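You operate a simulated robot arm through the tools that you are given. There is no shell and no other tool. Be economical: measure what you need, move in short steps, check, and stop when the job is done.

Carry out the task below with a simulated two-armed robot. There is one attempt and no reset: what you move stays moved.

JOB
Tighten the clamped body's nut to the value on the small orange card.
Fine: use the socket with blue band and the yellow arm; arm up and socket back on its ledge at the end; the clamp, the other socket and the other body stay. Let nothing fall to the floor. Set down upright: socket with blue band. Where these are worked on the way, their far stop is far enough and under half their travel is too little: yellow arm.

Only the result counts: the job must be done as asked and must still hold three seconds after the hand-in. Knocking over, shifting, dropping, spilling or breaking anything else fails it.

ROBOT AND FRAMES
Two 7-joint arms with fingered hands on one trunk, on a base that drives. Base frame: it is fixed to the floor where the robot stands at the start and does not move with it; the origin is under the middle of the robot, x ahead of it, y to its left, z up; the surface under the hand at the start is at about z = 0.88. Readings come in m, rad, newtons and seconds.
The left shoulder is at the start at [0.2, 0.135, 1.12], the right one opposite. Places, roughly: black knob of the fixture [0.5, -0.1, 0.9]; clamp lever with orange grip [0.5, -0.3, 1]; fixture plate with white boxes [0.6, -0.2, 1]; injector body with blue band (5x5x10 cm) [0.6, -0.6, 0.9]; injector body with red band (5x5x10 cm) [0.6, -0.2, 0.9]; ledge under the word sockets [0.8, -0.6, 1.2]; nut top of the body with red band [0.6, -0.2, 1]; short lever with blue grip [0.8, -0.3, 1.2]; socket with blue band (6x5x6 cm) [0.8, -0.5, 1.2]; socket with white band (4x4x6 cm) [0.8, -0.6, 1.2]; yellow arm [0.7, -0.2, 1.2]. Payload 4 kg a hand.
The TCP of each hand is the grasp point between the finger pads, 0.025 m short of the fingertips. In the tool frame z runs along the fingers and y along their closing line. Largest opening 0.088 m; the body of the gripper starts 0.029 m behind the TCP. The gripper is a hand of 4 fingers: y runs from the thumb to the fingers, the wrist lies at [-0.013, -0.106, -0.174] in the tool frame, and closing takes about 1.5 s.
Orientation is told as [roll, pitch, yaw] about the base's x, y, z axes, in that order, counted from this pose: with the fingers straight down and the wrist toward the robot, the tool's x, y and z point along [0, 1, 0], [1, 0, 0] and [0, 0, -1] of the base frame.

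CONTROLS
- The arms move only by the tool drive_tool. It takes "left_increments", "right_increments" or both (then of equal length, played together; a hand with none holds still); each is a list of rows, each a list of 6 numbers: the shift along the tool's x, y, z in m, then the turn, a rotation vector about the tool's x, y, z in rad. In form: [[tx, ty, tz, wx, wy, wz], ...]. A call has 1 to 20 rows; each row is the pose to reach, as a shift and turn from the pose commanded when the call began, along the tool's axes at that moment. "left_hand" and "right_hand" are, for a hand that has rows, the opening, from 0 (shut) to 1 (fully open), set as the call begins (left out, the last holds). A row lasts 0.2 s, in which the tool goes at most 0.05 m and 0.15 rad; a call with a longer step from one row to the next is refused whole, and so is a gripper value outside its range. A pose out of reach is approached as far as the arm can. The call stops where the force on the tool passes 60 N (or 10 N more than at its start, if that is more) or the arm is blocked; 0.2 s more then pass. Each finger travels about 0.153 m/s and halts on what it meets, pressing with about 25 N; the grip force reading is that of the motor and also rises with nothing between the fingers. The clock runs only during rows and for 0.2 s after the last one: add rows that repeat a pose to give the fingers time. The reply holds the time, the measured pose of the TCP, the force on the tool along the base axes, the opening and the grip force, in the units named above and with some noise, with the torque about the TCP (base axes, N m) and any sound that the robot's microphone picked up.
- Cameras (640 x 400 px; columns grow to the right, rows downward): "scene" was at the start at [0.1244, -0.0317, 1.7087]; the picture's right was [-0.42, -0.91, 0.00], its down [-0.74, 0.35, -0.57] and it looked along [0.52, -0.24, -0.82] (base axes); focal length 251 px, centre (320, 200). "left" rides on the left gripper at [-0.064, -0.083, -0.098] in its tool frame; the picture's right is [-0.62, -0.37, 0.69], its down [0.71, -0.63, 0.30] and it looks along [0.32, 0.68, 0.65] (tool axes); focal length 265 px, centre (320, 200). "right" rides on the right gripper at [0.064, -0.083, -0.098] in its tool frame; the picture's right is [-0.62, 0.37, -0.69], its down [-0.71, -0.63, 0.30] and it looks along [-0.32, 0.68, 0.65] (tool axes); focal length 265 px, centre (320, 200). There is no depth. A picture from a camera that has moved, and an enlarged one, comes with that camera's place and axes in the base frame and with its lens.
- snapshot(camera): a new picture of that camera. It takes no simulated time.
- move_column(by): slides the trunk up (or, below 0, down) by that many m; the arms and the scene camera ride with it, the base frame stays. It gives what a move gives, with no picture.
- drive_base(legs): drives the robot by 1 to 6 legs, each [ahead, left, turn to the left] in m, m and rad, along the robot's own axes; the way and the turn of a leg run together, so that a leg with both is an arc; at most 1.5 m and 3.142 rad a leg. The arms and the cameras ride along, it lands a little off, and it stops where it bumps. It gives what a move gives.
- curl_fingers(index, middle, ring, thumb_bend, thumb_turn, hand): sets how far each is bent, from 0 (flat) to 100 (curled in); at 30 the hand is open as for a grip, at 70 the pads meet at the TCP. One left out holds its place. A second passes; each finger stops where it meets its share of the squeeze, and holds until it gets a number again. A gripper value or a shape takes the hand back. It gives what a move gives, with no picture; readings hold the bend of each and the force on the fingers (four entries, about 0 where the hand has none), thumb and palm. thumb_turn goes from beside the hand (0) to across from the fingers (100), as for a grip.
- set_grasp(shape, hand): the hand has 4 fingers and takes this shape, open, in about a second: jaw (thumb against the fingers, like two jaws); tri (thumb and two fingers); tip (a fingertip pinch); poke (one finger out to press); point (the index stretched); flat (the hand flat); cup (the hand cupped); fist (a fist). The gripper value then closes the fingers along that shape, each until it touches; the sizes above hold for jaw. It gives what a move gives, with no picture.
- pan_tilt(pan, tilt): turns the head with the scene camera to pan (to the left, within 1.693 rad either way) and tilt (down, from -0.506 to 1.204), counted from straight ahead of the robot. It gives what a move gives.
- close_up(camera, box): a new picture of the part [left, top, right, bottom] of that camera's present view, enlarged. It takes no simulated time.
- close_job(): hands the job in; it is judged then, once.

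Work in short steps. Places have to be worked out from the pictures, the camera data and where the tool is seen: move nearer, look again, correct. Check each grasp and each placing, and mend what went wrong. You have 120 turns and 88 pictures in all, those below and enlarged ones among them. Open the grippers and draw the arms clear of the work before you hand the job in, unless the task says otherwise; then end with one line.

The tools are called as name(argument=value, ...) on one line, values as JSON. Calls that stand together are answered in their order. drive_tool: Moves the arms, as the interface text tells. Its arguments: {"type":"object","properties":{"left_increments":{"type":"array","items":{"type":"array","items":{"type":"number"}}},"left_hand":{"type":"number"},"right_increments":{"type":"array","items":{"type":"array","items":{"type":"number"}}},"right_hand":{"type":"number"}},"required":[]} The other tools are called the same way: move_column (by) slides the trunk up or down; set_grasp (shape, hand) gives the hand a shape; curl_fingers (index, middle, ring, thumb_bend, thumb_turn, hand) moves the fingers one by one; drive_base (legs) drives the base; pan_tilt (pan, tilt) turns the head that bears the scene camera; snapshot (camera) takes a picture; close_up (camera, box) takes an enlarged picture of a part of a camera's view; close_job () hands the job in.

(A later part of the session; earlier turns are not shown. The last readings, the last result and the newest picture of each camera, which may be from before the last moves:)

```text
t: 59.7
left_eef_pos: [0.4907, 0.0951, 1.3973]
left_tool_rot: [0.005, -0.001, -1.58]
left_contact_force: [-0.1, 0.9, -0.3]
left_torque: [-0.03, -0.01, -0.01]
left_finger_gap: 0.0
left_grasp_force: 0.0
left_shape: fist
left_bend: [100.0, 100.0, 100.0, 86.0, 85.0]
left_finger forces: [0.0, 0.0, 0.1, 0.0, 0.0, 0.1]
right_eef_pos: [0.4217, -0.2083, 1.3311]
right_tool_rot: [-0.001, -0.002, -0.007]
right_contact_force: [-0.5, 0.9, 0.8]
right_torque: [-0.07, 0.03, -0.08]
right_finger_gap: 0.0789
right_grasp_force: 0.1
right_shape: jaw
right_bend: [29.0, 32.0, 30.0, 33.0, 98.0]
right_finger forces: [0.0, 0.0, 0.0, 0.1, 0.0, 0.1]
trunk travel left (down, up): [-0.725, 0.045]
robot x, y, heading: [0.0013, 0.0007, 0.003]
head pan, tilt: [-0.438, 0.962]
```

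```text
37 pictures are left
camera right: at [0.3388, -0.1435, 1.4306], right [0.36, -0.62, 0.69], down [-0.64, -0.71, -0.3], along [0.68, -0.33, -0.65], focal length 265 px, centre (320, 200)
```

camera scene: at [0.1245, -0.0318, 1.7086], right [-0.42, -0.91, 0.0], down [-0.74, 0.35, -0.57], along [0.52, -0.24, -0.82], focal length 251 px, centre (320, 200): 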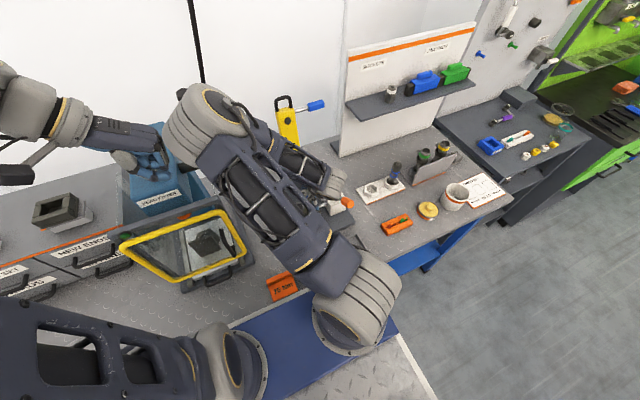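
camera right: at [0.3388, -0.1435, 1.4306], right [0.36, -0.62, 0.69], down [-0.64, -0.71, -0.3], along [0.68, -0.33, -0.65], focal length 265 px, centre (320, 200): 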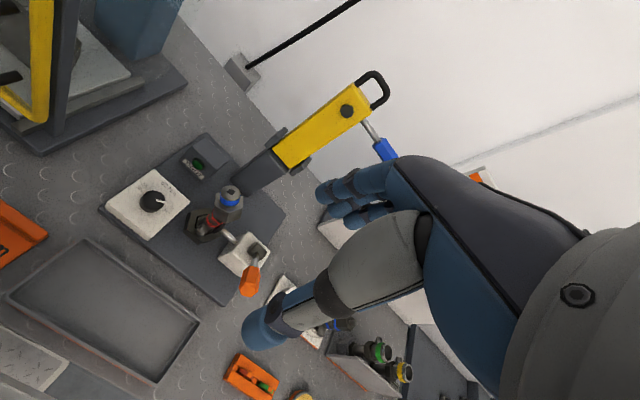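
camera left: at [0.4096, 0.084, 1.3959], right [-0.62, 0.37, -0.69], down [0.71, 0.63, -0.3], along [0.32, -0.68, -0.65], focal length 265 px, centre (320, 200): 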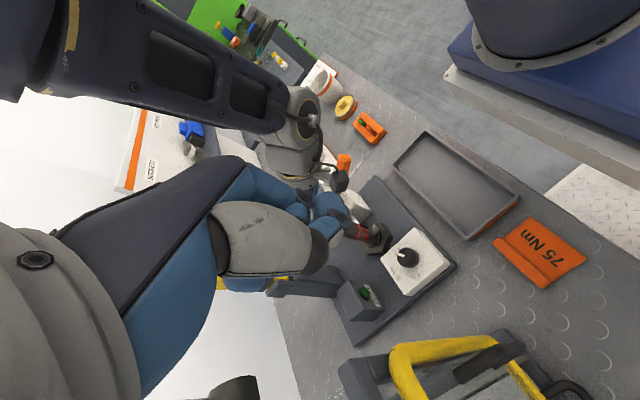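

Arm geometry: hinge ≈[0.73, -0.205, 1.08], loop top ≈1.30, lever behind it pointing right. I'll retract the left arm to its side, and yaw the right hand to +90° so its jaws straddle the loop along y (the hinge direction).

drive_tool(left_increments=[[-0.01, -0.03, -0.01, 0, 0, 0], [-0.02, -0.06, -0.02, 0, 0, -0.13], [-0.03, -0.09, -0.03, 0, 0, -0.26], [-0.05, -0.12, -0.04, 0, 0, -0.39], [-0.07, -0.15, -0.05, 0, 0, -0.52], [-0.09, -0.18, -0.06, 0, 0, -0.65], [-0.11, -0.21, -0.06, 0, 0, -0.78], [-0.13, -0.21, -0.06, 0, 0, -0.91], [-0.13, -0.21, -0.06, 0, 0, -1.04], [-0.13, -0.21, -0.06, 0, 0, -1.17], [-0.13, -0.21, -0.06, 0, 0, -1.3], [-0.13, -0.21, -0.06, 0, 0, -1.43], [-0.13, -0.21, -0.06, 0, 0, -1.57]], right_increments=[[0, 0, -0.02, 0, 0, 0], [0, 0, -0.04, 0, 0, -0.13], [0, 0, -0.06, 0, 0, -0.26], [0, 0, -0.07, 0, 0, -0.39], [0, 0.01, -0.07, 0, 0, -0.52], [0, 0.02, -0.07, 0, 0, -0.65], [0, 0.03, -0.07, 0, 0, -0.78], [0, 0.05, -0.07, 0, 0, -0.91], [0, 0.07, -0.07, 0, 0, -1.04], [0, 0.09, -0.07, 0, 0, -1.17], [0, 0.11, -0.07, 0, 0, -1.3], [0, 0.13, -0.07, 0, 0, -1.43], [0, 0.15, -0.07, 0, 0, -1.57]], right_hand=1)

snapshot(camera="right")

snapshot(camera="scene")

```text
t: 62.5
left_eef_pos: [0.3629, 0.3076, 1.4575]
left_tool_rot: [-0.001, 0.0, 0.002]
left_contact_force: [-0.6, 0.1, 0.2]
left_torque: [-0.02, 0.0, -0.01]
left_finger_gap: 0.0002
left_grasp_force: 0.1
left_shape: fist
left_bend: [100.0, 100.0, 100.0, 86.0, 85.0]
left_finger forces: [0.0, 0.0, 0.0, 0.1, 0.0, 0.0]
right_eef_pos: [0.5687, -0.2062, 1.402]
right_tool_rot: [-0.002, 0.0, 1.57]
right_contact_force: [0.0, 0.5, 0.0]
right_torque: [-0.01, 0.02, 0.01]
right_finger_gap: 0.0877
right_grasp_force: 0.2
right_shape: jaw
right_bend: [30.0, 30.0, 30.0, 30.0, 98.0]
right_finger forces: [0.0, 0.0, 0.0, 0.0, 0.0, 0.0]
trunk travel left (down, up): [-0.725, 0.045]
robot x, y, heading: [-0.0035, 0.0025, -0.0]
head pan, tilt: [-0.438, 0.962]
```

```text
36 pictures are left
camera right: at [0.5046, -0.2901, 1.5009], right [0.62, 0.37, 0.69], down [0.71, -0.63, -0.3], along [0.33, 0.68, -0.65], focal length 265 px, centre (320, 200)
```

right: 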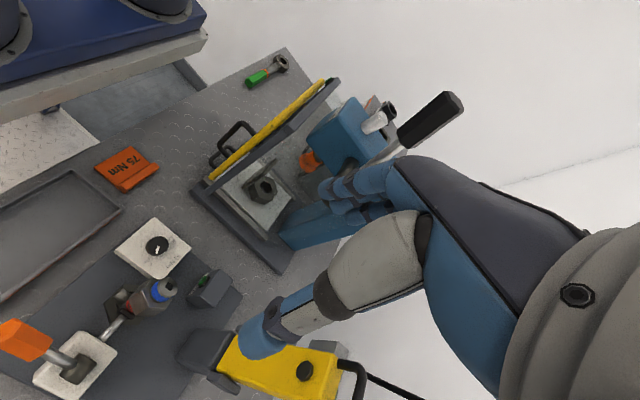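

```text
35 pictures are left
camera scene: at [0.1239, -0.0316, 1.7087], right [-0.42, -0.91, 0.0], down [-0.74, 0.35, -0.57], along [0.52, -0.24, -0.82], focal length 251 px, centre (320, 200)
```

scene: 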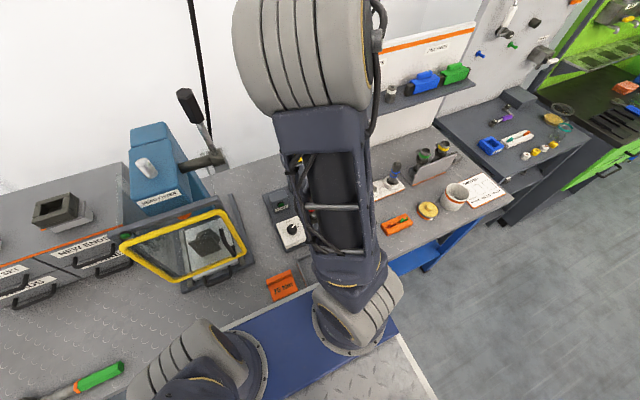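

The left machine lever looks undisturbed. Refined arm-spindle position ≈[0.737, -0.208, 1.228]. I'll move above the loop and look.

drive_tool(right_increments=[[-0.04, 0, 0, 0, 0, 0], [-0.08, 0, 0, 0, 0, 0], [-0.12, 0, 0, 0, 0, 0], [-0.16, -0.002, 0, 0, 0, 0], [-0.18, -0.002, 0.01, 0, 0, 0], [-0.18, -0.002, 0.02, 0, 0, 0], [-0.18, -0.002, 0.03, 0, 0, 0]])

snapshot(camera="right")

```text
t: 64.1
left_eef_pos: [0.3624, 0.3078, 1.458]
left_tool_rot: [0.002, 0.0, 0.001]
left_contact_force: [-1.3, 0.1, -0.2]
left_torque: [0.01, 0.02, 0.0]
left_finger_gap: 0.0002
left_grasp_force: 0.2
left_shape: fist
left_bend: [100.0, 100.0, 100.0, 86.0, 85.0]
left_finger forces: [0.1, 0.0, 0.0, 0.0, 0.1, 0.0]
right_eef_pos: [0.751, -0.2095, 1.3729]
right_tool_rot: [0.0, 0.001, 1.569]
right_contact_force: [0.3, 0.2, 0.0]
right_torque: [0.01, 0.01, -0.02]
right_finger_gap: 0.0878
right_grasp_force: 0.1
right_shape: jaw
right_bend: [30.0, 30.0, 30.0, 30.0, 98.0]
right_finger forces: [0.0, 0.0, 0.0, 0.1, 0.0, 0.1]
trunk travel left (down, up): [-0.725, 0.045]
robot x, y, heading: [-0.0001, -0.0014, -0.004]
head pan, tilt: [-0.438, 0.962]
```

```text
34 pictures are left
camera right: at [0.6848, -0.2924, 1.4717], right [0.62, 0.37, 0.69], down [0.71, -0.63, -0.3], along [0.33, 0.68, -0.65], focal length 265 px, centre (320, 200)
```

right: 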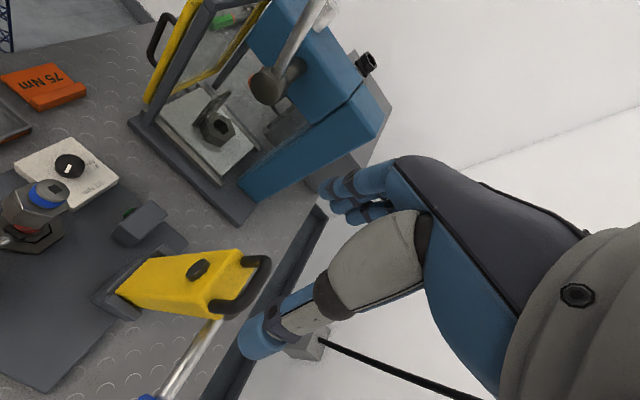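

Loop top ≈[0.763, -0.21, 1.28]; the lever rod passes lower at ≈1.23. I'll lower to TCP z ≈1.277 so the jaws straddle only the loop.

drive_tool(right_increments=[[-0.012, 0, 0.03, 0, 0, 0], [-0.012, 0, 0.06, 0, 0, 0], [-0.012, 0, 0.08, 0, 0, 0], [-0.012, 0, 0.09, 0, 0, 0], [-0.012, 0, 0.096, 0, 0, 0]])

snapshot(camera="right")

```text
t: 65.3
left_eef_pos: [0.3619, 0.3074, 1.4568]
left_tool_rot: [-0.002, 0.002, 0.002]
left_contact_force: [0.4, -0.1, 0.3]
left_torque: [0.0, -0.03, 0.02]
left_finger_gap: 0.0
left_grasp_force: 0.0
left_shape: fist
left_bend: [100.0, 100.0, 100.0, 86.0, 85.0]
left_finger forces: [0.0, 0.0, 0.1, 0.0, 0.0, 0.1]
right_eef_pos: [0.7624, -0.2095, 1.2757]
right_tool_rot: [0.0, 0.001, 1.572]
right_contact_force: [0.3, -0.4, 0.2]
right_torque: [0.0, 0.01, 0.01]
right_finger_gap: 0.0876
right_grasp_force: 0.0
right_shape: jaw
right_bend: [30.0, 30.0, 30.0, 30.0, 98.0]
right_finger forces: [0.1, 0.1, 0.1, 0.0, 0.1, 0.0]
trunk travel left (down, up): [-0.725, 0.045]
robot x, y, heading: [-0.002, 0.0004, -0.005]
head pan, tilt: [-0.438, 0.962]
```

```text
33 pictures are left
camera right: at [0.697, -0.2931, 1.3743], right [0.62, 0.37, 0.69], down [0.71, -0.63, -0.3], along [0.32, 0.68, -0.65], focal length 265 px, centre (320, 200)
```

right: 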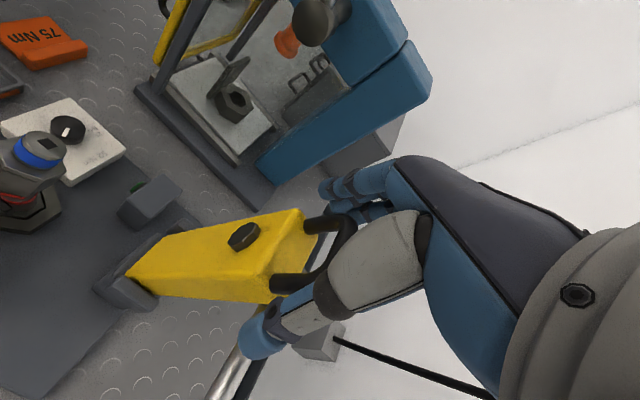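

The loop is nicely between fingers and thumb. Closing.

drive_tool(right_increments=[[0, 0, 0, 0, 0, 0], [0, 0, 0, 0, 0, 0], [0, 0, 0, 0, 0, 0], [0, 0, 0, 0, 0, 0], [0, 0, 0, 0, 0, 0], [0, 0, 0, 0, 0, 0], [0, 0, 0, 0, 0, 0]], right_hand=0)

snapshot(camera="right")

```text
t: 66.9
left_eef_pos: [0.3619, 0.3078, 1.457]
left_tool_rot: [0.0, -0.001, 0.0]
left_contact_force: [-1.0, 1.3, 0.6]
left_torque: [-0.01, 0.0, -0.01]
left_finger_gap: 0.0
left_grasp_force: 0.0
left_shape: fist
left_bend: [100.0, 100.0, 100.0, 86.0, 85.0]
left_finger forces: [0.0, 0.0, 0.0, 0.0, 0.1, 0.0]
right_eef_pos: [0.7617, -0.2108, 1.2756]
right_tool_rot: [-0.002, 0.0, 1.569]
right_contact_force: [-0.2, -9.1, 1.5]
right_torque: [-0.04, 0.05, -0.05]
right_finger_gap: 0.0425
right_grasp_force: 25.1
right_shape: jaw
right_bend: [74.0, 51.0, 51.0, 67.0, 100.0]
right_finger forces: [14.7, 6.1, 0.1, 0.0, 25.6, 0.1]
trunk travel left (down, up): [-0.725, 0.045]
robot x, y, heading: [0.0022, -0.0035, 0.005]
head pan, tilt: [-0.438, 0.962]
```

```text
32 pictures are left
camera right: at [0.6969, -0.2938, 1.3744], right [0.62, 0.37, 0.69], down [0.71, -0.63, -0.3], along [0.33, 0.68, -0.65], focal length 265 px, centre (320, 200)
```

right: 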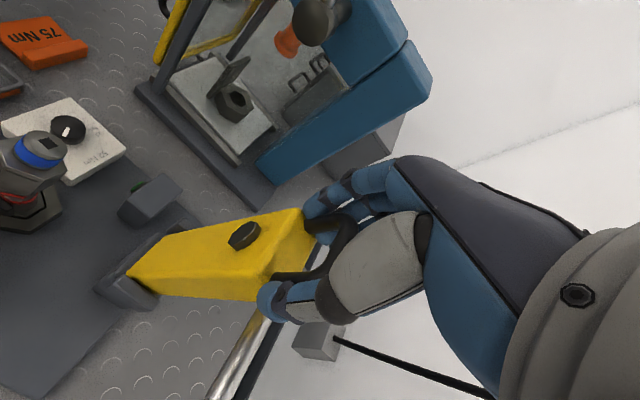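

Grip holds the loop. I'll pull it along the arc about the hinge (≈[0.745, 1.055]); first 20° to check forces.

drive_tool(right_increments=[[0.0195, 0, 0, 0, 0, 0], [0.0385, 0, 0.001, 0, 0, 0], [0.057, 0, 0.004, 0, 0, 0], [0.0762, 0, 0.0081, 0, 0, 0]])

snapshot(camera="right")

```text
t: 67.9
left_eef_pos: [0.3605, 0.3067, 1.4565]
left_tool_rot: [0.001, 0.0, 0.0]
left_contact_force: [0.0, 0.4, 0.4]
left_torque: [0.0, -0.01, 0.01]
left_finger_gap: 0.0
left_grasp_force: 0.0
left_shape: fist
left_bend: [100.0, 100.0, 100.0, 86.0, 85.0]
left_finger forces: [0.0, 0.0, 0.1, 0.1, 0.0, 0.0]
right_eef_pos: [0.6832, -0.2097, 1.2684]
right_tool_rot: [-0.001, -0.001, 1.57]
right_contact_force: [-5.9, -6.9, 25.0]
right_torque: [0.0, -0.23, 0.07]
right_finger_gap: 0.0429
right_grasp_force: 25.1
right_shape: jaw
right_bend: [74.0, 78.0, 51.0, 67.0, 99.0]
right_finger forces: [12.8, 24.4, 0.0, 0.1, 27.0, 0.0]
trunk travel left (down, up): [-0.725, 0.045]
robot x, y, heading: [0.0023, -0.002, -0.002]
head pan, tilt: [-0.438, 0.962]
```

```text
31 pictures are left
camera right: at [0.6183, -0.2935, 1.3685], right [0.62, 0.37, 0.69], down [0.71, -0.63, -0.3], along [0.33, 0.68, -0.65], focal length 265 px, centre (320, 200)
```

right: 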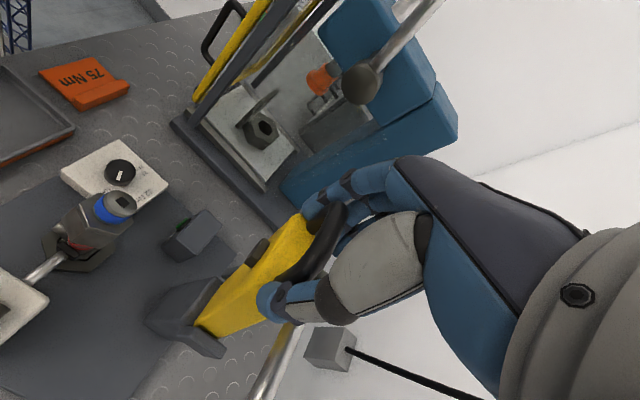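

The arm follows, but I'm pushing down on it by 25 N, so the circle is a bit higher (hinge nearer, x≈0.73). I'll continue on the corrected arc to ~45°.

drive_tool(right_increments=[[0.011, 0, -0.002, 0, 0, 0], [0.0294, 0, 0.003, 0, 0, 0], [0.0474, 0, 0.0105, 0, 0, 0], [0.0647, 0, 0.0195, 0, 0, 0], [0.0873, 0, 0.0345, 0, 0, 0], [0.1108, 0, 0.055, 0, 0, 0]])

snapshot(camera="right")

```text
t: 69.3
left_eef_pos: [0.3621, 0.3085, 1.4571]
left_tool_rot: [-0.001, 0.0, -0.001]
left_contact_force: [0.8, 0.5, 0.6]
left_torque: [0.0, 0.01, 0.03]
left_finger_gap: 0.0
left_grasp_force: 0.0
left_shape: fist
left_bend: [100.0, 100.0, 100.0, 86.0, 85.0]
left_finger forces: [0.0, 0.0, 0.0, 0.0, 0.0, 0.1]
right_eef_pos: [0.5721, -0.2045, 1.2132]
right_tool_rot: [0.004, -0.005, 1.573]
right_contact_force: [-0.3, 0.1, -0.2]
right_torque: [0.02, 0.0, 0.03]
right_finger_gap: 0.0237
right_grasp_force: 24.6
right_shape: jaw
right_bend: [76.0, 57.0, 53.0, 85.0, 100.0]
right_finger forces: [0.0, 0.1, 0.0, 0.1, 0.0, 0.0]
trunk travel left (down, up): [-0.725, 0.045]
robot x, y, heading: [0.0022, -0.0012, 0.001]
head pan, tilt: [-0.438, 0.962]
```

```text
30 pictures are left
camera right: at [0.5076, -0.2888, 1.3116], right [0.62, 0.37, 0.69], down [0.71, -0.63, -0.31], along [0.32, 0.69, -0.65], focal length 265 px, centre (320, 200)
```

right: 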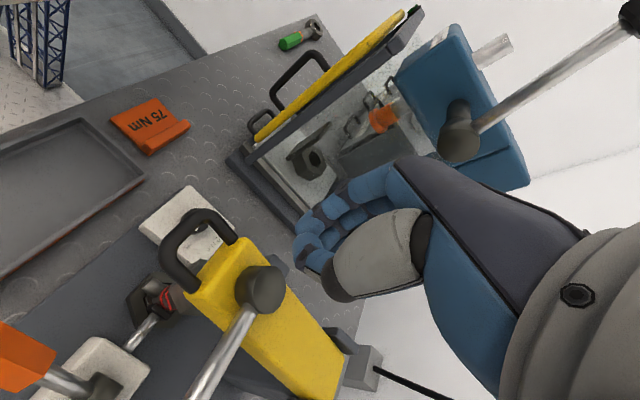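

The loop slipped out of the grip; the arm has stopped at roughly 65–70° by itself. I'll position closed fingertips over its tip (x≈0.52) and push gently down.

drive_tool(right_increments=[[0.025, -0.004, 0, 0, 0, 0], [0.05, -0.004, 0, 0, 0, 0], [0.05, -0.004, 0.02, 0, 0, 0], [0.05, -0.004, 0.035, 0, 0, 0], [0.051, -0.004, 0.045, 0, 0, 0], [0.052, -0.004, 0.055, 0, 0, 0], [0.053, -0.004, 0.065, 0, 0, 0], [0.054, -0.004, 0.075, 0, 0, 0]])

snapshot(camera="right")

```text
t: 71.1
left_eef_pos: [0.3624, 0.3074, 1.457]
left_tool_rot: [0.001, 0.001, 0.001]
left_contact_force: [0.4, -0.2, -0.4]
left_torque: [0.01, -0.02, -0.01]
left_finger_gap: 0.0
left_grasp_force: 0.2
left_shape: fist
left_bend: [100.0, 100.0, 100.0, 86.0, 85.0]
left_finger forces: [0.0, 0.0, 0.1, 0.0, 0.0, 0.0]
right_eef_pos: [0.5197, -0.2139, 1.1361]
right_tool_rot: [0.0, 0.0, 1.568]
right_contact_force: [0.8, -0.7, -0.6]
right_torque: [0.02, 0.01, -0.02]
right_finger_gap: 0.024
right_grasp_force: 25.0
right_shape: jaw
right_bend: [76.0, 57.0, 53.0, 85.0, 100.0]
right_finger forces: [0.0, 0.1, 0.0, 0.0, 0.1, 0.0]
trunk travel left (down, up): [-0.725, 0.045]
robot x, y, heading: [0.0002, 0.0003, 0.0]
head pan, tilt: [-0.438, 0.962]
```

```text
29 pictures are left
camera right: at [0.4558, -0.2968, 1.2359], right [0.62, 0.37, 0.69], down [0.71, -0.63, -0.3], along [0.33, 0.68, -0.65], focal length 265 px, centre (320, 200)
```

right: 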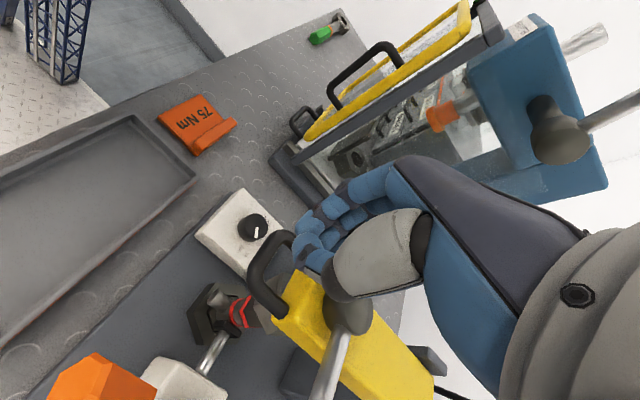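

No contact yet with fingertips at 1.111, so the arm may be lower than thought. I'll check with the scene camera before pushing.

close_up(camera="scene", box=[240, 110, 400, 260])

```text
2.67 times, centred on (320, 185) of scene
camera zoom: at [0.1244, -0.0316, 1.7087], right [-0.42, -0.91, 0.0], down [-0.74, 0.35, -0.57], along [0.52, -0.24, -0.82], focal length 669 px, centre (320, 240)
```

zoom: 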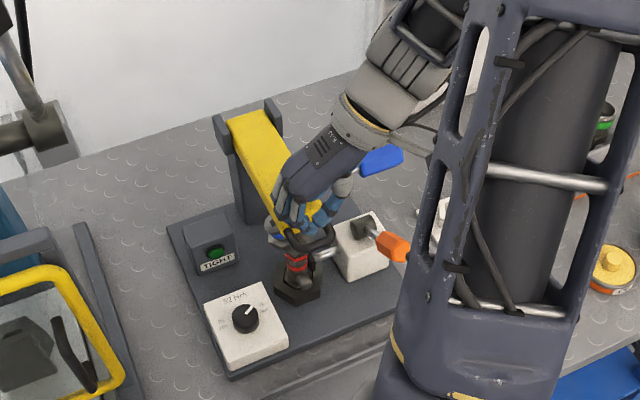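

Scene view puts the loop at ≈[0.519, -0.2, 1.076]: practically horizontal. I'll press down on the tip to confirm the stop.

drive_tool(right_increments=[[-0.012, 0.004, 0.005, 0, 0, 0], [-0.012, 0.004, 0.01, 0, 0, 0], [-0.012, 0.004, 0.015, 0, 0, 0], [-0.012, 0.004, 0.02, 0, 0, 0], [-0.012, 0.004, 0.025, 0, 0, 0], [-0.012, 0.004, 0.03, 0, 0, 0], [-0.012, 0.004, 0.035, 0, 0, 0]])

```text
t: 72.9
left_eef_pos: [0.3617, 0.309, 1.4563]
left_tool_rot: [0.0, -0.001, 0.0]
left_contact_force: [-0.2, 0.3, -0.2]
left_torque: [0.0, -0.03, 0.01]
left_finger_gap: 0.0
left_grasp_force: 0.1
left_shape: fist
left_bend: [100.0, 100.0, 100.0, 86.0, 85.0]
left_finger forces: [0.0, 0.0, 0.0, 0.0, 0.0, 0.0]
right_eef_pos: [0.5327, -0.2048, 1.1071]
right_tool_rot: [-0.006, -0.009, 1.581]
right_contact_force: [-2.7, 11.2, 43.6]
right_torque: [0.63, -0.83, 0.21]
right_finger_gap: 0.0241
right_grasp_force: 25.0
right_shape: jaw
right_bend: [76.0, 57.0, 80.0, 85.0, 100.0]
right_finger forces: [0.0, 1.8, 41.3, 0.1, 0.0, 0.0]
trunk travel left (down, up): [-0.725, 0.045]
robot x, y, heading: [0.0021, 0.0011, -0.001]
head pan, tilt: [-0.438, 0.962]
stopped in row 7 (right hand): the force on the tool passed its limit at 61 N (the readings are from after the stop); the commanded pose is now the measured one
```

Firm stop felt (60 N): the arm is down. I'll raise the hand and look at the lever and lamp.

drive_tool(right_increments=[[0, 0, -0.03, 0, 0, 0], [0, 0, -0.06, 0, 0, 0], [0, 0, -0.1, 0, 0, 0], [0.02, 0, -0.14, 0, 0, 0], [0.05, -0.02, -0.17, 0, 0, 0], [0.07, -0.04, -0.2, 0, 0, 0]], right_hand=1)

snapshot(camera="right")

```text
t: 74.3
left_eef_pos: [0.3631, 0.308, 1.4573]
left_tool_rot: [0.001, 0.001, 0.0]
left_contact_force: [1.0, 0.0, 0.2]
left_torque: [0.01, 0.04, 0.02]
left_finger_gap: 0.0001
left_grasp_force: 0.1
left_shape: fist
left_bend: [100.0, 100.0, 100.0, 86.0, 85.0]
left_finger forces: [0.0, 0.1, 0.0, 0.1, 0.0, 0.0]
right_eef_pos: [0.4644, -0.2482, 1.3085]
right_tool_rot: [-0.001, -0.005, 1.573]
right_contact_force: [-0.1, 0.5, -0.3]
right_torque: [-0.02, 0.05, 0.02]
right_finger_gap: 0.0877
right_grasp_force: 0.0
right_shape: jaw
right_bend: [30.0, 30.0, 30.0, 30.0, 98.0]
right_finger forces: [0.0, 0.0, 0.0, 0.1, 0.0, 0.1]
trunk travel left (down, up): [-0.725, 0.045]
robot x, y, heading: [-0.0053, 0.0006, -0.006]
head pan, tilt: [-0.438, 0.962]
```

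```text
27 pictures are left
camera right: at [0.3995, -0.3319, 1.4066], right [0.62, 0.37, 0.7], down [0.72, -0.63, -0.31], along [0.32, 0.69, -0.65], focal length 265 px, centre (320, 200)
```

right: 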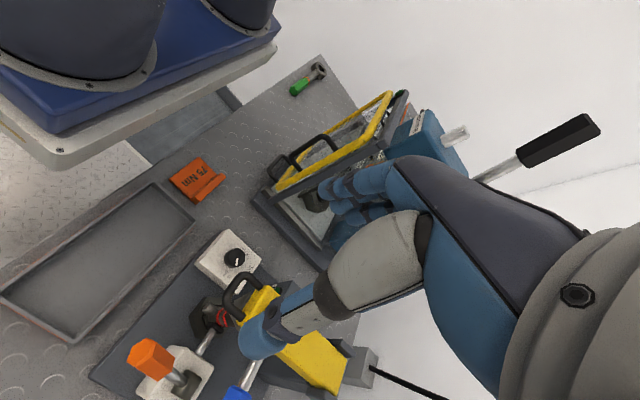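

Arm is down over the socket. I'll move the hand to the right of the lever to see the lever and its grip well.

drive_tool(right_increments=[[-0.03, -0.03, 0, 0, 0, 0], [-0.06, -0.06, 0, 0, 0, 0], [-0.09, -0.09, 0.01, 0, 0, 0], [-0.12, -0.11, 0.03, 0, 0, 0], [-0.14, -0.115, 0.05, 0, 0, 0]])

snapshot(camera="right")

```text
t: 75.5
left_eef_pos: [0.3628, 0.3078, 1.4557]
left_tool_rot: [-0.001, -0.001, 0.0]
left_contact_force: [-0.4, -0.4, -0.2]
left_torque: [-0.03, -0.03, 0.01]
left_finger_gap: 0.0
left_grasp_force: 0.1
left_shape: fist
left_bend: [100.0, 100.0, 100.0, 86.0, 85.0]
left_finger forces: [0.0, 0.1, 0.0, 0.0, 0.0, 0.0]
right_eef_pos: [0.6048, -0.3611, 1.2534]
right_tool_rot: [-0.003, -0.007, 1.575]
right_contact_force: [-0.2, 0.0, 0.3]
right_torque: [0.0, 0.0, -0.01]
right_finger_gap: 0.088
right_grasp_force: 0.0
right_shape: jaw
right_bend: [30.0, 30.0, 30.0, 30.0, 98.0]
right_finger forces: [0.0, 0.0, 0.0, 0.0, 0.0, 0.0]
trunk travel left (down, up): [-0.725, 0.045]
robot x, y, heading: [0.0005, -0.0013, 0.003]
head pan, tilt: [-0.438, 0.962]
```

```text
26 pictures are left
camera right: at [0.5402, -0.4445, 1.3521], right [0.62, 0.37, 0.7], down [0.72, -0.63, -0.31], along [0.32, 0.69, -0.65], focal length 265 px, centre (320, 200)
```

right: 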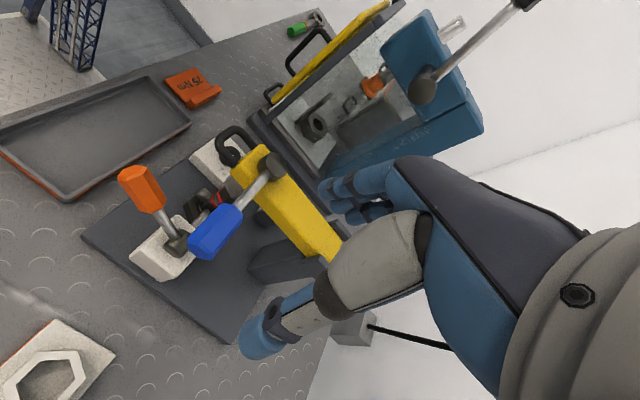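

Zooming on the arm, socket and lever.

close_up(camera="right", box=[170, 110, 350, 280])

```text
2.35 times, centred on (260, 195) of right
camera zoom: at [0.5402, -0.4445, 1.3521], right [0.62, 0.37, 0.7], down [0.72, -0.63, -0.31], along [0.32, 0.69, -0.65], focal length 624 px, centre (461, 212)
```

zoom: 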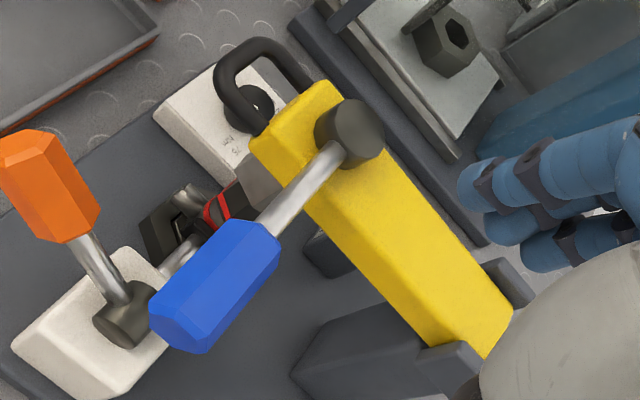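

Hub at ≈[0.579, -0.207, 1.106], right over the nut; blue grip centre ≈[0.582, -0.32, 1.10], reaching right. Clockwise tightening means pulling it toward the robot. I'll close the fingers as a peg and lower them behind (far side of) the grip.

drive_tool(right_increments=[[-0.02, 0.02, 0, 0, 0, 0], [-0.045, 0.05, 0, 0, 0, 0], [-0.045, 0.053, 0, 0, 0, 0], [-0.045, 0.053, 0, 0, 0, 0], [-0.045, 0.053, 0, 0, 0, 0], [-0.045, 0.053, 0.04, 0, 0, 0], [-0.045, 0.053, 0.08, 0, 0, 0], [-0.045, 0.053, 0.11, 0, 0, 0], [-0.045, 0.053, 0.13, 0, 0, 0], [-0.045, 0.053, 0.145, 0, 0, 0]], right_hand=0)

snapshot(camera="right")

```text
t: 77.7
left_eef_pos: [0.3616, 0.3084, 1.457]
left_tool_rot: [0.0, 0.0, 0.001]
left_contact_force: [0.1, -0.4, -0.1]
left_torque: [-0.03, 0.03, -0.03]
left_finger_gap: 0.0
left_grasp_force: 0.1
left_shape: fist
left_bend: [100.0, 100.0, 100.0, 86.0, 85.0]
left_finger forces: [0.1, 0.0, 0.0, 0.0, 0.0, 0.1]
right_eef_pos: [0.6473, -0.3097, 1.108]
right_tool_rot: [-0.002, -0.005, 1.575]
right_contact_force: [-0.3, 0.9, -0.1]
right_torque: [-0.07, 0.01, 0.02]
right_finger_gap: 0.0
right_grasp_force: 25.1
right_shape: jaw
right_bend: [70.0, 70.0, 70.0, 38.0, 100.0]
right_finger forces: [0.0, 0.0, 0.0, 0.0, 0.0, 0.0]
trunk travel left (down, up): [-0.725, 0.045]
robot x, y, heading: [0.003, 0.0027, -0.004]
head pan, tilt: [-0.438, 0.962]
```

```text
24 pictures are left
camera right: at [0.5829, -0.3931, 1.2069], right [0.62, 0.37, 0.7], down [0.72, -0.63, -0.31], along [0.32, 0.69, -0.65], focal length 265 px, centre (320, 200)
```

right: 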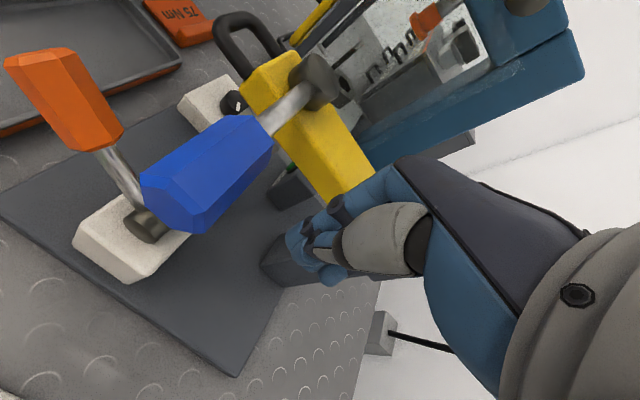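

The peg is behind the grip. I'll sweep it toward the robot along the arc to about 30° first.

drive_tool(right_increments=[[0.012, 0, 0, 0, 0, 0], [0.024, 0, 0, 0, 0, 0], [0.038, -0.003, 0, 0, 0, 0], [0.0527, -0.0058, 0, 0, 0, 0], [0.067, -0.006, 0, 0, 0, 0], [0.0821, -0.0059, 0, 0, 0, 0]])

snapshot(camera="right")

```text
t: 79.1
left_eef_pos: [0.3618, 0.3071, 1.4559]
left_tool_rot: [0.0, 0.001, 0.0]
left_contact_force: [0.1, 0.4, -0.9]
left_torque: [0.04, 0.01, -0.02]
left_finger_gap: 0.0
left_grasp_force: 0.1
left_shape: fist
left_bend: [100.0, 100.0, 100.0, 86.0, 85.0]
left_finger forces: [0.0, 0.1, 0.0, 0.1, 0.2, 0.1]
right_eef_pos: [0.5676, -0.3142, 1.1089]
right_tool_rot: [-0.005, -0.006, 1.574]
right_contact_force: [2.3, -0.6, 1.1]
right_torque: [0.04, 0.01, -0.03]
right_finger_gap: 0.0001
right_grasp_force: 25.0
right_shape: jaw
right_bend: [70.0, 70.0, 70.0, 38.0, 100.0]
right_finger forces: [0.0, 0.0, 0.0, 0.1, 0.0, 0.0]
trunk travel left (down, up): [-0.725, 0.045]
robot x, y, heading: [-0.0002, -0.0011, 0.001]
head pan, tilt: [-0.438, 0.962]
```

```text
23 pictures are left
camera right: at [0.5029, -0.398, 1.2067], right [0.62, 0.37, 0.7], down [0.72, -0.63, -0.3], along [0.32, 0.69, -0.65], focal length 265 px, centre (320, 200)
```

right: 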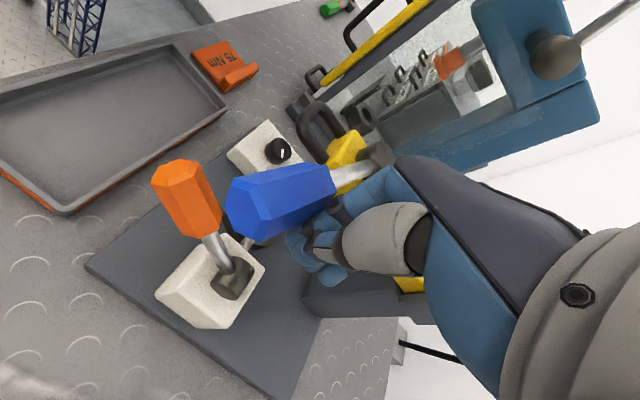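

The lever turns easily (2 N). Continuing to ~75°.

drive_tool(right_increments=[[0.015, 0.002, 0, 0, 0, 0], [0.0306, 0.0063, 0, 0, 0, 0], [0.044, 0.0135, 0, 0, 0, 0], [0.0562, 0.0221, 0, 0, 0, 0], [0.067, 0.033, 0, 0, 0, 0], [0.0766, 0.0451, 0, 0, 0, 0]])

snapshot(camera="right")

```text
t: 80.3
left_eef_pos: [0.3632, 0.3074, 1.4571]
left_tool_rot: [0.0, 0.002, 0.0]
left_contact_force: [0.3, -0.7, -0.7]
left_torque: [0.0, 0.02, 0.0]
left_finger_gap: 0.0
left_grasp_force: 0.1
left_shape: fist
left_bend: [100.0, 100.0, 100.0, 86.0, 85.0]
left_finger forces: [0.0, 0.1, 0.0, 0.0, 0.0, 0.0]
right_eef_pos: [0.5115, -0.2957, 1.1114]
right_tool_rot: [-0.029, 0.023, 1.553]
right_contact_force: [9.1, -14.1, 8.0]
right_torque: [0.16, 0.0, -0.06]
right_finger_gap: 0.0
right_grasp_force: 24.9
right_shape: jaw
right_bend: [70.0, 70.0, 70.0, 38.0, 100.0]
right_finger forces: [20.1, 4.9, 0.0, 0.0, 0.0, 0.0]
trunk travel left (down, up): [-0.725, 0.045]
robot x, y, heading: [0.001, -0.0015, -0.002]
head pan, tilt: [-0.438, 0.962]
stopped in row 6 (right hand): the force on the tool passed its limit at 68 N (the readings are from after the stop); the commanded pose is now the measured one
```

```text
22 pictures are left
camera right: at [0.4422, -0.3749, 1.2098], right [0.61, 0.37, 0.7], down [0.71, -0.65, -0.27], along [0.35, 0.66, -0.66], focal length 265 px, centre (320, 200)
```

right: 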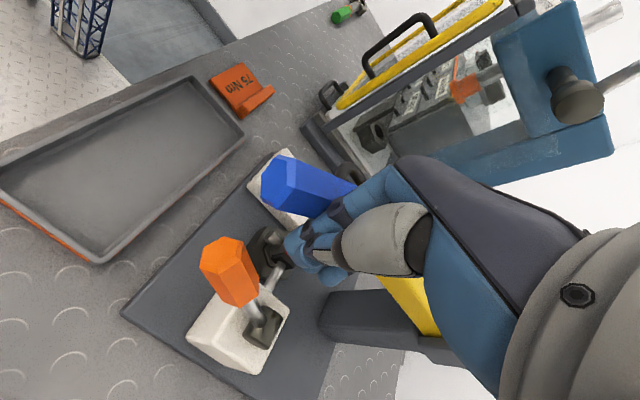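

A firm resistance (68 N) at about 60°. I'll check the TIGHT lamp with the scene camera.

close_up(camera="scene", box=[260, 130, 360, 240])

```text
3.64 times, centred on (310, 185) of scene
camera zoom: at [0.1257, -0.033, 1.7086], right [-0.42, -0.91, 0.0], down [-0.74, 0.35, -0.57], along [0.52, -0.24, -0.82], focal length 913 px, centre (356, 254)
```

zoom: 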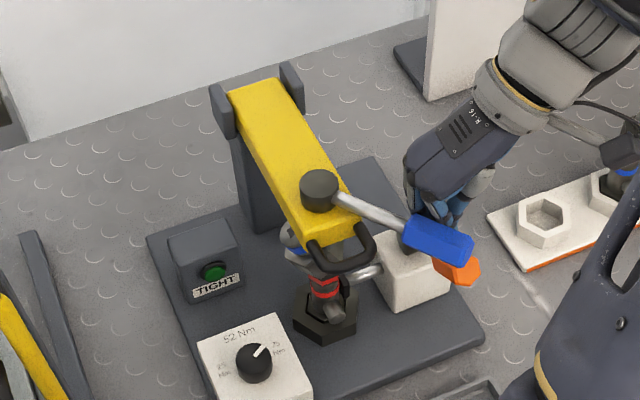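

Lever is at ≈51°; lamp still dark. The reaction is normal to the lever, so it is the tightening resistance. I'll push on with small steps along the lever's motion.

drive_tool(right_increments=[[0.003, 0.0035, 0, 0, 0, 0], [0.006, 0.007, 0, 0, 0, 0], [0.009, 0.011, 0, 0, 0, 0], [0.012, 0.015, 0, 0, 0, 0], [0.015, 0.019, 0, 0, 0, 0], [0.017, 0.024, 0, 0, 0, 0]])

close_up(camera="scene", box=[260, 130, 360, 240])

```text
t: 81.0
left_eef_pos: [0.3635, 0.3055, 1.4567]
left_tool_rot: [0.001, 0.0, -0.002]
left_contact_force: [-0.9, -1.2, 0.2]
left_torque: [0.02, 0.01, 0.0]
left_finger_gap: 0.0
left_grasp_force: 0.0
left_shape: fist
left_bend: [100.0, 100.0, 100.0, 86.0, 85.0]
left_finger forces: [0.0, 0.1, 0.0, 0.0, 0.0, 0.0]
right_eef_pos: [0.5117, -0.2948, 1.1106]
right_tool_rot: [-0.049, 0.043, 1.541]
right_contact_force: [9.6, -15.4, 8.2]
right_torque: [0.11, 0.06, -0.07]
right_finger_gap: 0.0
right_grasp_force: 24.5
right_shape: jaw
right_bend: [70.0, 70.0, 70.0, 38.0, 100.0]
right_finger forces: [22.1, 5.2, 0.0, 0.0, 0.0, 0.0]
trunk travel left (down, up): [-0.725, 0.045]
robot x, y, heading: [-0.0023, -0.0022, -0.0]
head pan, tilt: [-0.438, 0.962]
stopped in row 3 (right hand): the force on the tool passed its limit at 63 N (the readings are from after the stop); the commanded pose is now the measured one
```

```text
3.64 times, centred on (310, 185) of scene
camera zoom: at [0.1258, -0.0334, 1.7085], right [-0.42, -0.91, 0.0], down [-0.74, 0.35, -0.57], along [0.52, -0.24, -0.82], focal length 913 px, centre (356, 254)
```

zoom: 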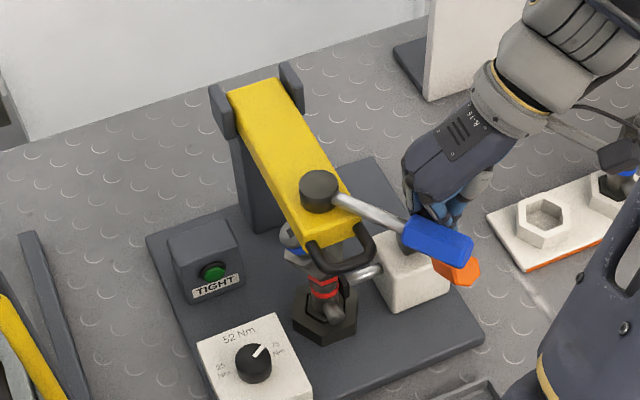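

Still stiff at this radius. I'll back off, level the hand, and push nearer the lever's end for more torque.

drive_tool(right_increments=[[-0.0126, -0.0155, 0, 0, 0, 0], [-0.01, -0.027, 0, -0.025, -0.022, -0.015], [-0.0069, -0.0379, 0, -0.049, -0.043, -0.03], [-0.001, -0.03, 0, -0.049, -0.043, -0.03], [0.0057, -0.0224, 0, -0.049, -0.043, -0.03], [0.009, -0.0185, 0, -0.049, -0.043, -0.03], [0.012, -0.0146, 0, -0.049, -0.043, -0.03], [0.0152, -0.0108, 0, -0.049, -0.043, -0.03], [0.0183, -0.0069, 0, -0.049, -0.043, -0.03], [0.021, -0.002, 0, -0.049, -0.043, -0.03]])

close_up(camera="scene", box=[260, 130, 360, 240])

```text
t: 83.2
left_eef_pos: [0.3647, 0.3055, 1.4575]
left_tool_rot: [0.002, 0.001, -0.002]
left_contact_force: [-0.7, -1.2, 0.4]
left_torque: [0.0, -0.02, -0.01]
left_finger_gap: 0.0001
left_grasp_force: 0.2
left_shape: fist
left_bend: [100.0, 100.0, 100.0, 86.0, 85.0]
left_finger forces: [0.1, 0.0, 0.0, 0.1, 0.1, 0.0]
right_eef_pos: [0.4953, -0.3016, 1.1116]
right_tool_rot: [-0.103, 0.005, 1.563]
right_contact_force: [33.1, -46.5, 14.5]
right_torque: [0.32, 0.16, -0.49]
right_finger_gap: 0.0
right_grasp_force: 25.0
right_shape: jaw
right_bend: [70.0, 70.0, 70.0, 39.0, 100.0]
right_finger forces: [55.7, 29.4, 0.0, 0.1, 0.1, 0.1]
trunk travel left (down, up): [-0.725, 0.045]
robot x, y, heading: [0.0005, 0.0009, -0.001]
head pan, tilt: [-0.438, 0.962]
```

```text
3.64 times, centred on (310, 185) of scene
camera zoom: at [0.1265, -0.0346, 1.7087], right [-0.42, -0.91, 0.0], down [-0.74, 0.35, -0.57], along [0.52, -0.24, -0.82], focal length 913 px, centre (356, 254)
```

zoom: 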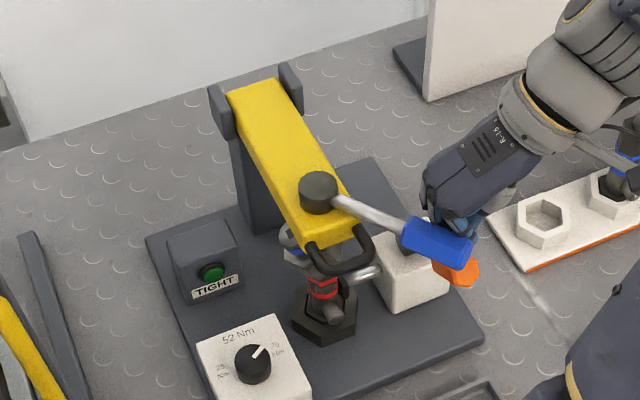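

The lever sits at ≈52° (0.9 rad) and doesn't yield: likely its end stop. I'll zoom on the lamp.

close_up(camera="scene", box=[280, 180, 330, 225])

```text
8.89 times, centred on (305, 202) of scene
camera zoom: at [0.1265, -0.0346, 1.7087], right [-0.42, -0.91, 0.0], down [-0.74, 0.35, -0.57], along [0.52, -0.24, -0.82], focal length 2231 px, centre (453, 178)
```

zoom: 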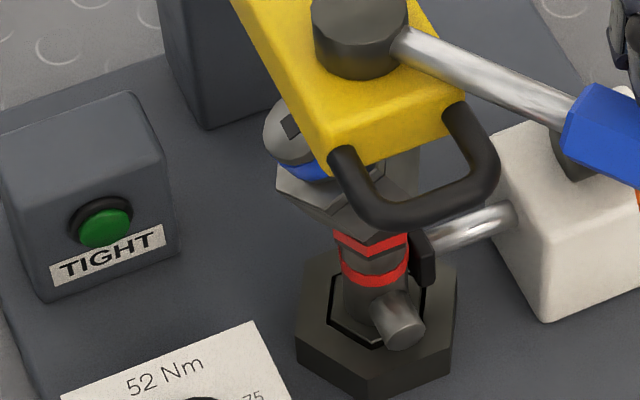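

Important: the zoom shows the socket's top leaning out to the left from under the arm — it's tipped and the arm rests on it. I'll back off from the lever, rise, and look properly.

drive_tool(right_increments=[[-0.015, -0.02, 0, 0, 0, 0], [-0.025, -0.03, -0.02, -0.05, 0, 0], [-0.025, -0.03, -0.06, -0.1, 0, 0], [-0.025, -0.03, -0.1, -0.1, 0, 0], [-0.02, -0.03, -0.14, -0.1, 0, 0], [-0.01, -0.03, -0.18, -0.1, 0, 0], [0.01, -0.01, -0.21, -0.1, 0, 0.1], [0.03, 0.01, -0.22, -0.1, 0, 0.24], [0.05, 0.03, -0.22, -0.1, 0, 0.38], [0.06, 0.05, -0.22, -0.1, 0, 0.52], [0.07, 0.07, -0.22, -0.1, 0, 0.66], [0.07, 0.09, -0.22, -0.1, 0, 0.8]])

snapshot(camera="right")

```text
t: 85.8
left_eef_pos: [0.3633, 0.3066, 1.4567]
left_tool_rot: [0.001, -0.001, -0.002]
left_contact_force: [-0.7, 0.3, -0.8]
left_torque: [0.0, 0.01, 0.0]
left_finger_gap: 0.0003
left_grasp_force: 0.1
left_shape: fist
left_bend: [100.0, 100.0, 100.0, 86.0, 85.0]
left_finger forces: [0.1, 0.1, 0.0, 0.0, 0.0, 0.0]
right_eef_pos: [0.3988, -0.2042, 1.3267]
right_tool_rot: [-0.016, -0.161, 0.778]
right_contact_force: [-0.1, -0.3, -1.2]
right_torque: [0.05, 0.0, -0.02]
right_finger_gap: 0.0
right_grasp_force: 24.5
right_shape: jaw
right_bend: [70.0, 70.0, 70.0, 42.0, 100.0]
right_finger forces: [0.0, 0.0, 0.0, 0.0, 0.0, 0.0]
trunk travel left (down, up): [-0.725, 0.045]
robot x, y, heading: [0.0008, 0.0013, 0.003]
head pan, tilt: [-0.438, 0.962]
```

```text
17 pictures are left
camera right: at [0.2823, -0.2263, 1.4092], right [0.61, -0.26, 0.75], down [0.1, -0.92, -0.39], along [0.79, 0.31, -0.53], focal length 265 px, centre (320, 200)
```

right: 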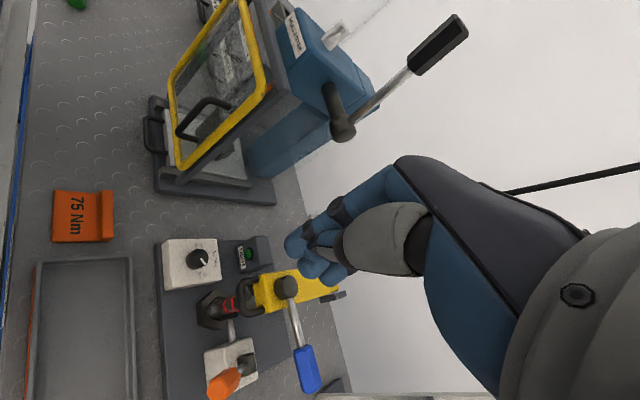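

The lever has sprung back by itself, so it has a limited stroke. Zooming on the socket.

close_up(camera="right", box=[190, 240, 340, 340])

```text
4.00 times, centred on (265, 290) of right
camera zoom: at [0.2823, -0.2263, 1.4092], right [0.61, -0.26, 0.75], down [0.1, -0.92, -0.39], along [0.79, 0.31, -0.53], focal length 1062 px, centre (540, -160)
```

zoom: 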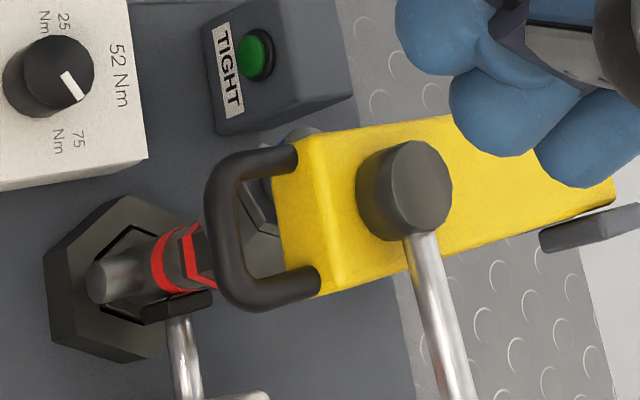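

The socket top leans toward +y under the arm. I must lift the arm again and re-seat it. First I'll bring the hand, level and at yaw 90°, above the arm's tip.

drive_tool(right_increments=[[-0.0117, 0.0089, 0.0169, 0.0209, 0.0113, -0.1131], [-0.0234, 0.0178, 0.0339, 0.0417, 0.0226, -0.2263], [-0.0351, 0.0267, 0.0508, 0.0626, 0.0339, -0.3394], [-0.0469, 0.0356, 0.0677, 0.0834, 0.0451, -0.4526], [-0.0586, 0.0445, 0.0846, 0.1043, 0.0564, -0.5657], [-0.0703, 0.0534, 0.1016, 0.1251, 0.0677, -0.6789], [-0.082, 0.0623, 0.1185, 0.146, 0.079, -0.792]], right_hand=1)

```text
t: 87.5
left_eef_pos: [0.3628, 0.3063, 1.4571]
left_tool_rot: [0.0, 0.0, -0.003]
left_contact_force: [0.6, -0.9, 0.9]
left_torque: [-0.02, -0.03, 0.02]
left_finger_gap: 0.0
left_grasp_force: 0.0
left_shape: fist
left_bend: [100.0, 100.0, 100.0, 86.0, 85.0]
left_finger forces: [0.0, 0.0, 0.1, 0.0, 0.1, 0.0]
right_eef_pos: [0.5154, -0.2068, 1.2179]
right_tool_rot: [0.001, 0.002, 1.576]
right_contact_force: [-0.2, -0.3, -0.2]
right_torque: [-0.01, 0.01, 0.0]
right_finger_gap: 0.0878
right_grasp_force: 0.1
right_shape: jaw
right_bend: [30.0, 30.0, 30.0, 30.0, 98.0]
right_finger forces: [0.1, 0.0, 0.1, 0.1, 0.0, 0.1]
trunk travel left (down, up): [-0.725, 0.045]
robot x, y, heading: [-0.0003, 0.0014, -0.002]
head pan, tilt: [-0.438, 0.962]
```

Level at yaw 90°. Lowering around the arm's tip.

drive_tool(right_increments=[[0.003, 0, 0.04, 0, 0, 0], [0.003, 0, 0.08, 0, 0, 0], [0.003, 0, 0.105, 0, 0, 0], [0.003, 0, 0.12, 0, 0, 0], [0.003, 0, 0.13, 0, 0, 0], [0.003, 0, 0.138, 0, 0, 0]])

snapshot(camera="right")

```text
t: 88.8
left_eef_pos: [0.3627, 0.3062, 1.457]
left_tool_rot: [-0.001, -0.001, -0.001]
left_contact_force: [0.5, -0.5, 0.6]
left_torque: [0.0, 0.01, 0.0]
left_finger_gap: 0.0
left_grasp_force: 0.0
left_shape: fist
left_bend: [100.0, 100.0, 100.0, 86.0, 85.0]
left_finger forces: [0.0, 0.0, 0.1, 0.1, 0.0, 0.1]
right_eef_pos: [0.5115, -0.209, 1.0811]
right_tool_rot: [0.0, 0.001, 1.573]
right_contact_force: [-0.6, 0.9, -0.7]
right_torque: [0.01, 0.03, 0.0]
right_finger_gap: 0.0874
right_grasp_force: 0.1
right_shape: jaw
right_bend: [30.0, 30.0, 30.0, 30.0, 98.0]
right_finger forces: [0.0, 0.0, 0.1, 0.0, 0.0, 0.0]
trunk travel left (down, up): [-0.725, 0.045]
robot x, y, heading: [0.0065, 0.0034, -0.005]
head pan, tilt: [-0.438, 0.962]
```

```text
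15 pictures are left
camera right: at [0.4468, -0.2917, 1.18], right [0.62, 0.37, 0.69], down [0.72, -0.63, -0.3], along [0.32, 0.68, -0.65], focal length 265 px, centre (320, 200)
```

right: 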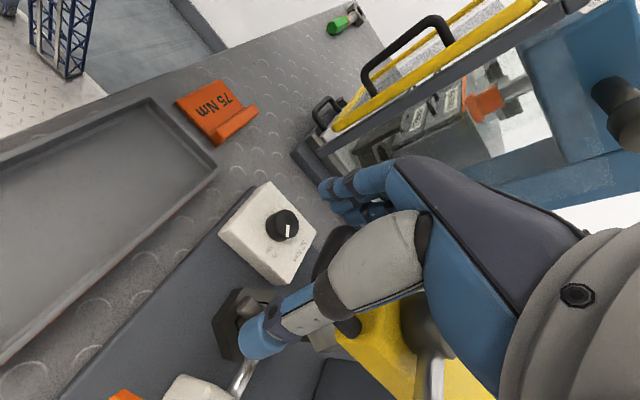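

The loop is between the fingers. I'll lower 6 mm and close.

drive_tool(right_increments=[[0, 0, 0.006, 0, 0, 0], [0, 0, 0.006, 0, 0, 0], [0, 0, 0.006, 0, 0, 0], [0, 0, 0.006, 0, 0, 0], [0, 0, 0.006, 0, 0, 0], [0, 0, 0.006, 0, 0, 0], [0, 0, 0.006, 0, 0, 0]], right_hand=0)

```text
t: 90.5
left_eef_pos: [0.3633, 0.3072, 1.4571]
left_tool_rot: [0.0, 0.0, -0.001]
left_contact_force: [-0.5, -0.7, -0.2]
left_torque: [0.02, -0.02, 0.02]
left_finger_gap: 0.0
left_grasp_force: 0.1
left_shape: fist
left_bend: [100.0, 100.0, 100.0, 86.0, 85.0]
left_finger forces: [0.0, 0.1, 0.0, 0.0, 0.0, 0.0]
right_eef_pos: [0.5114, -0.2087, 1.0751]
right_tool_rot: [0.0, 0.0, 1.574]
right_contact_force: [-7.3, 0.3, -0.8]
right_torque: [-0.02, -0.08, -0.03]
right_finger_gap: 0.0149
right_grasp_force: 25.7
right_shape: jaw
right_bend: [70.0, 71.0, 58.0, 77.0, 99.0]
right_finger forces: [0.2, 10.8, 3.1, 0.0, 13.8, 0.0]
trunk travel left (down, up): [-0.725, 0.045]
robot x, y, heading: [-0.001, -0.003, -0.0]
head pan, tilt: [-0.438, 0.962]
```

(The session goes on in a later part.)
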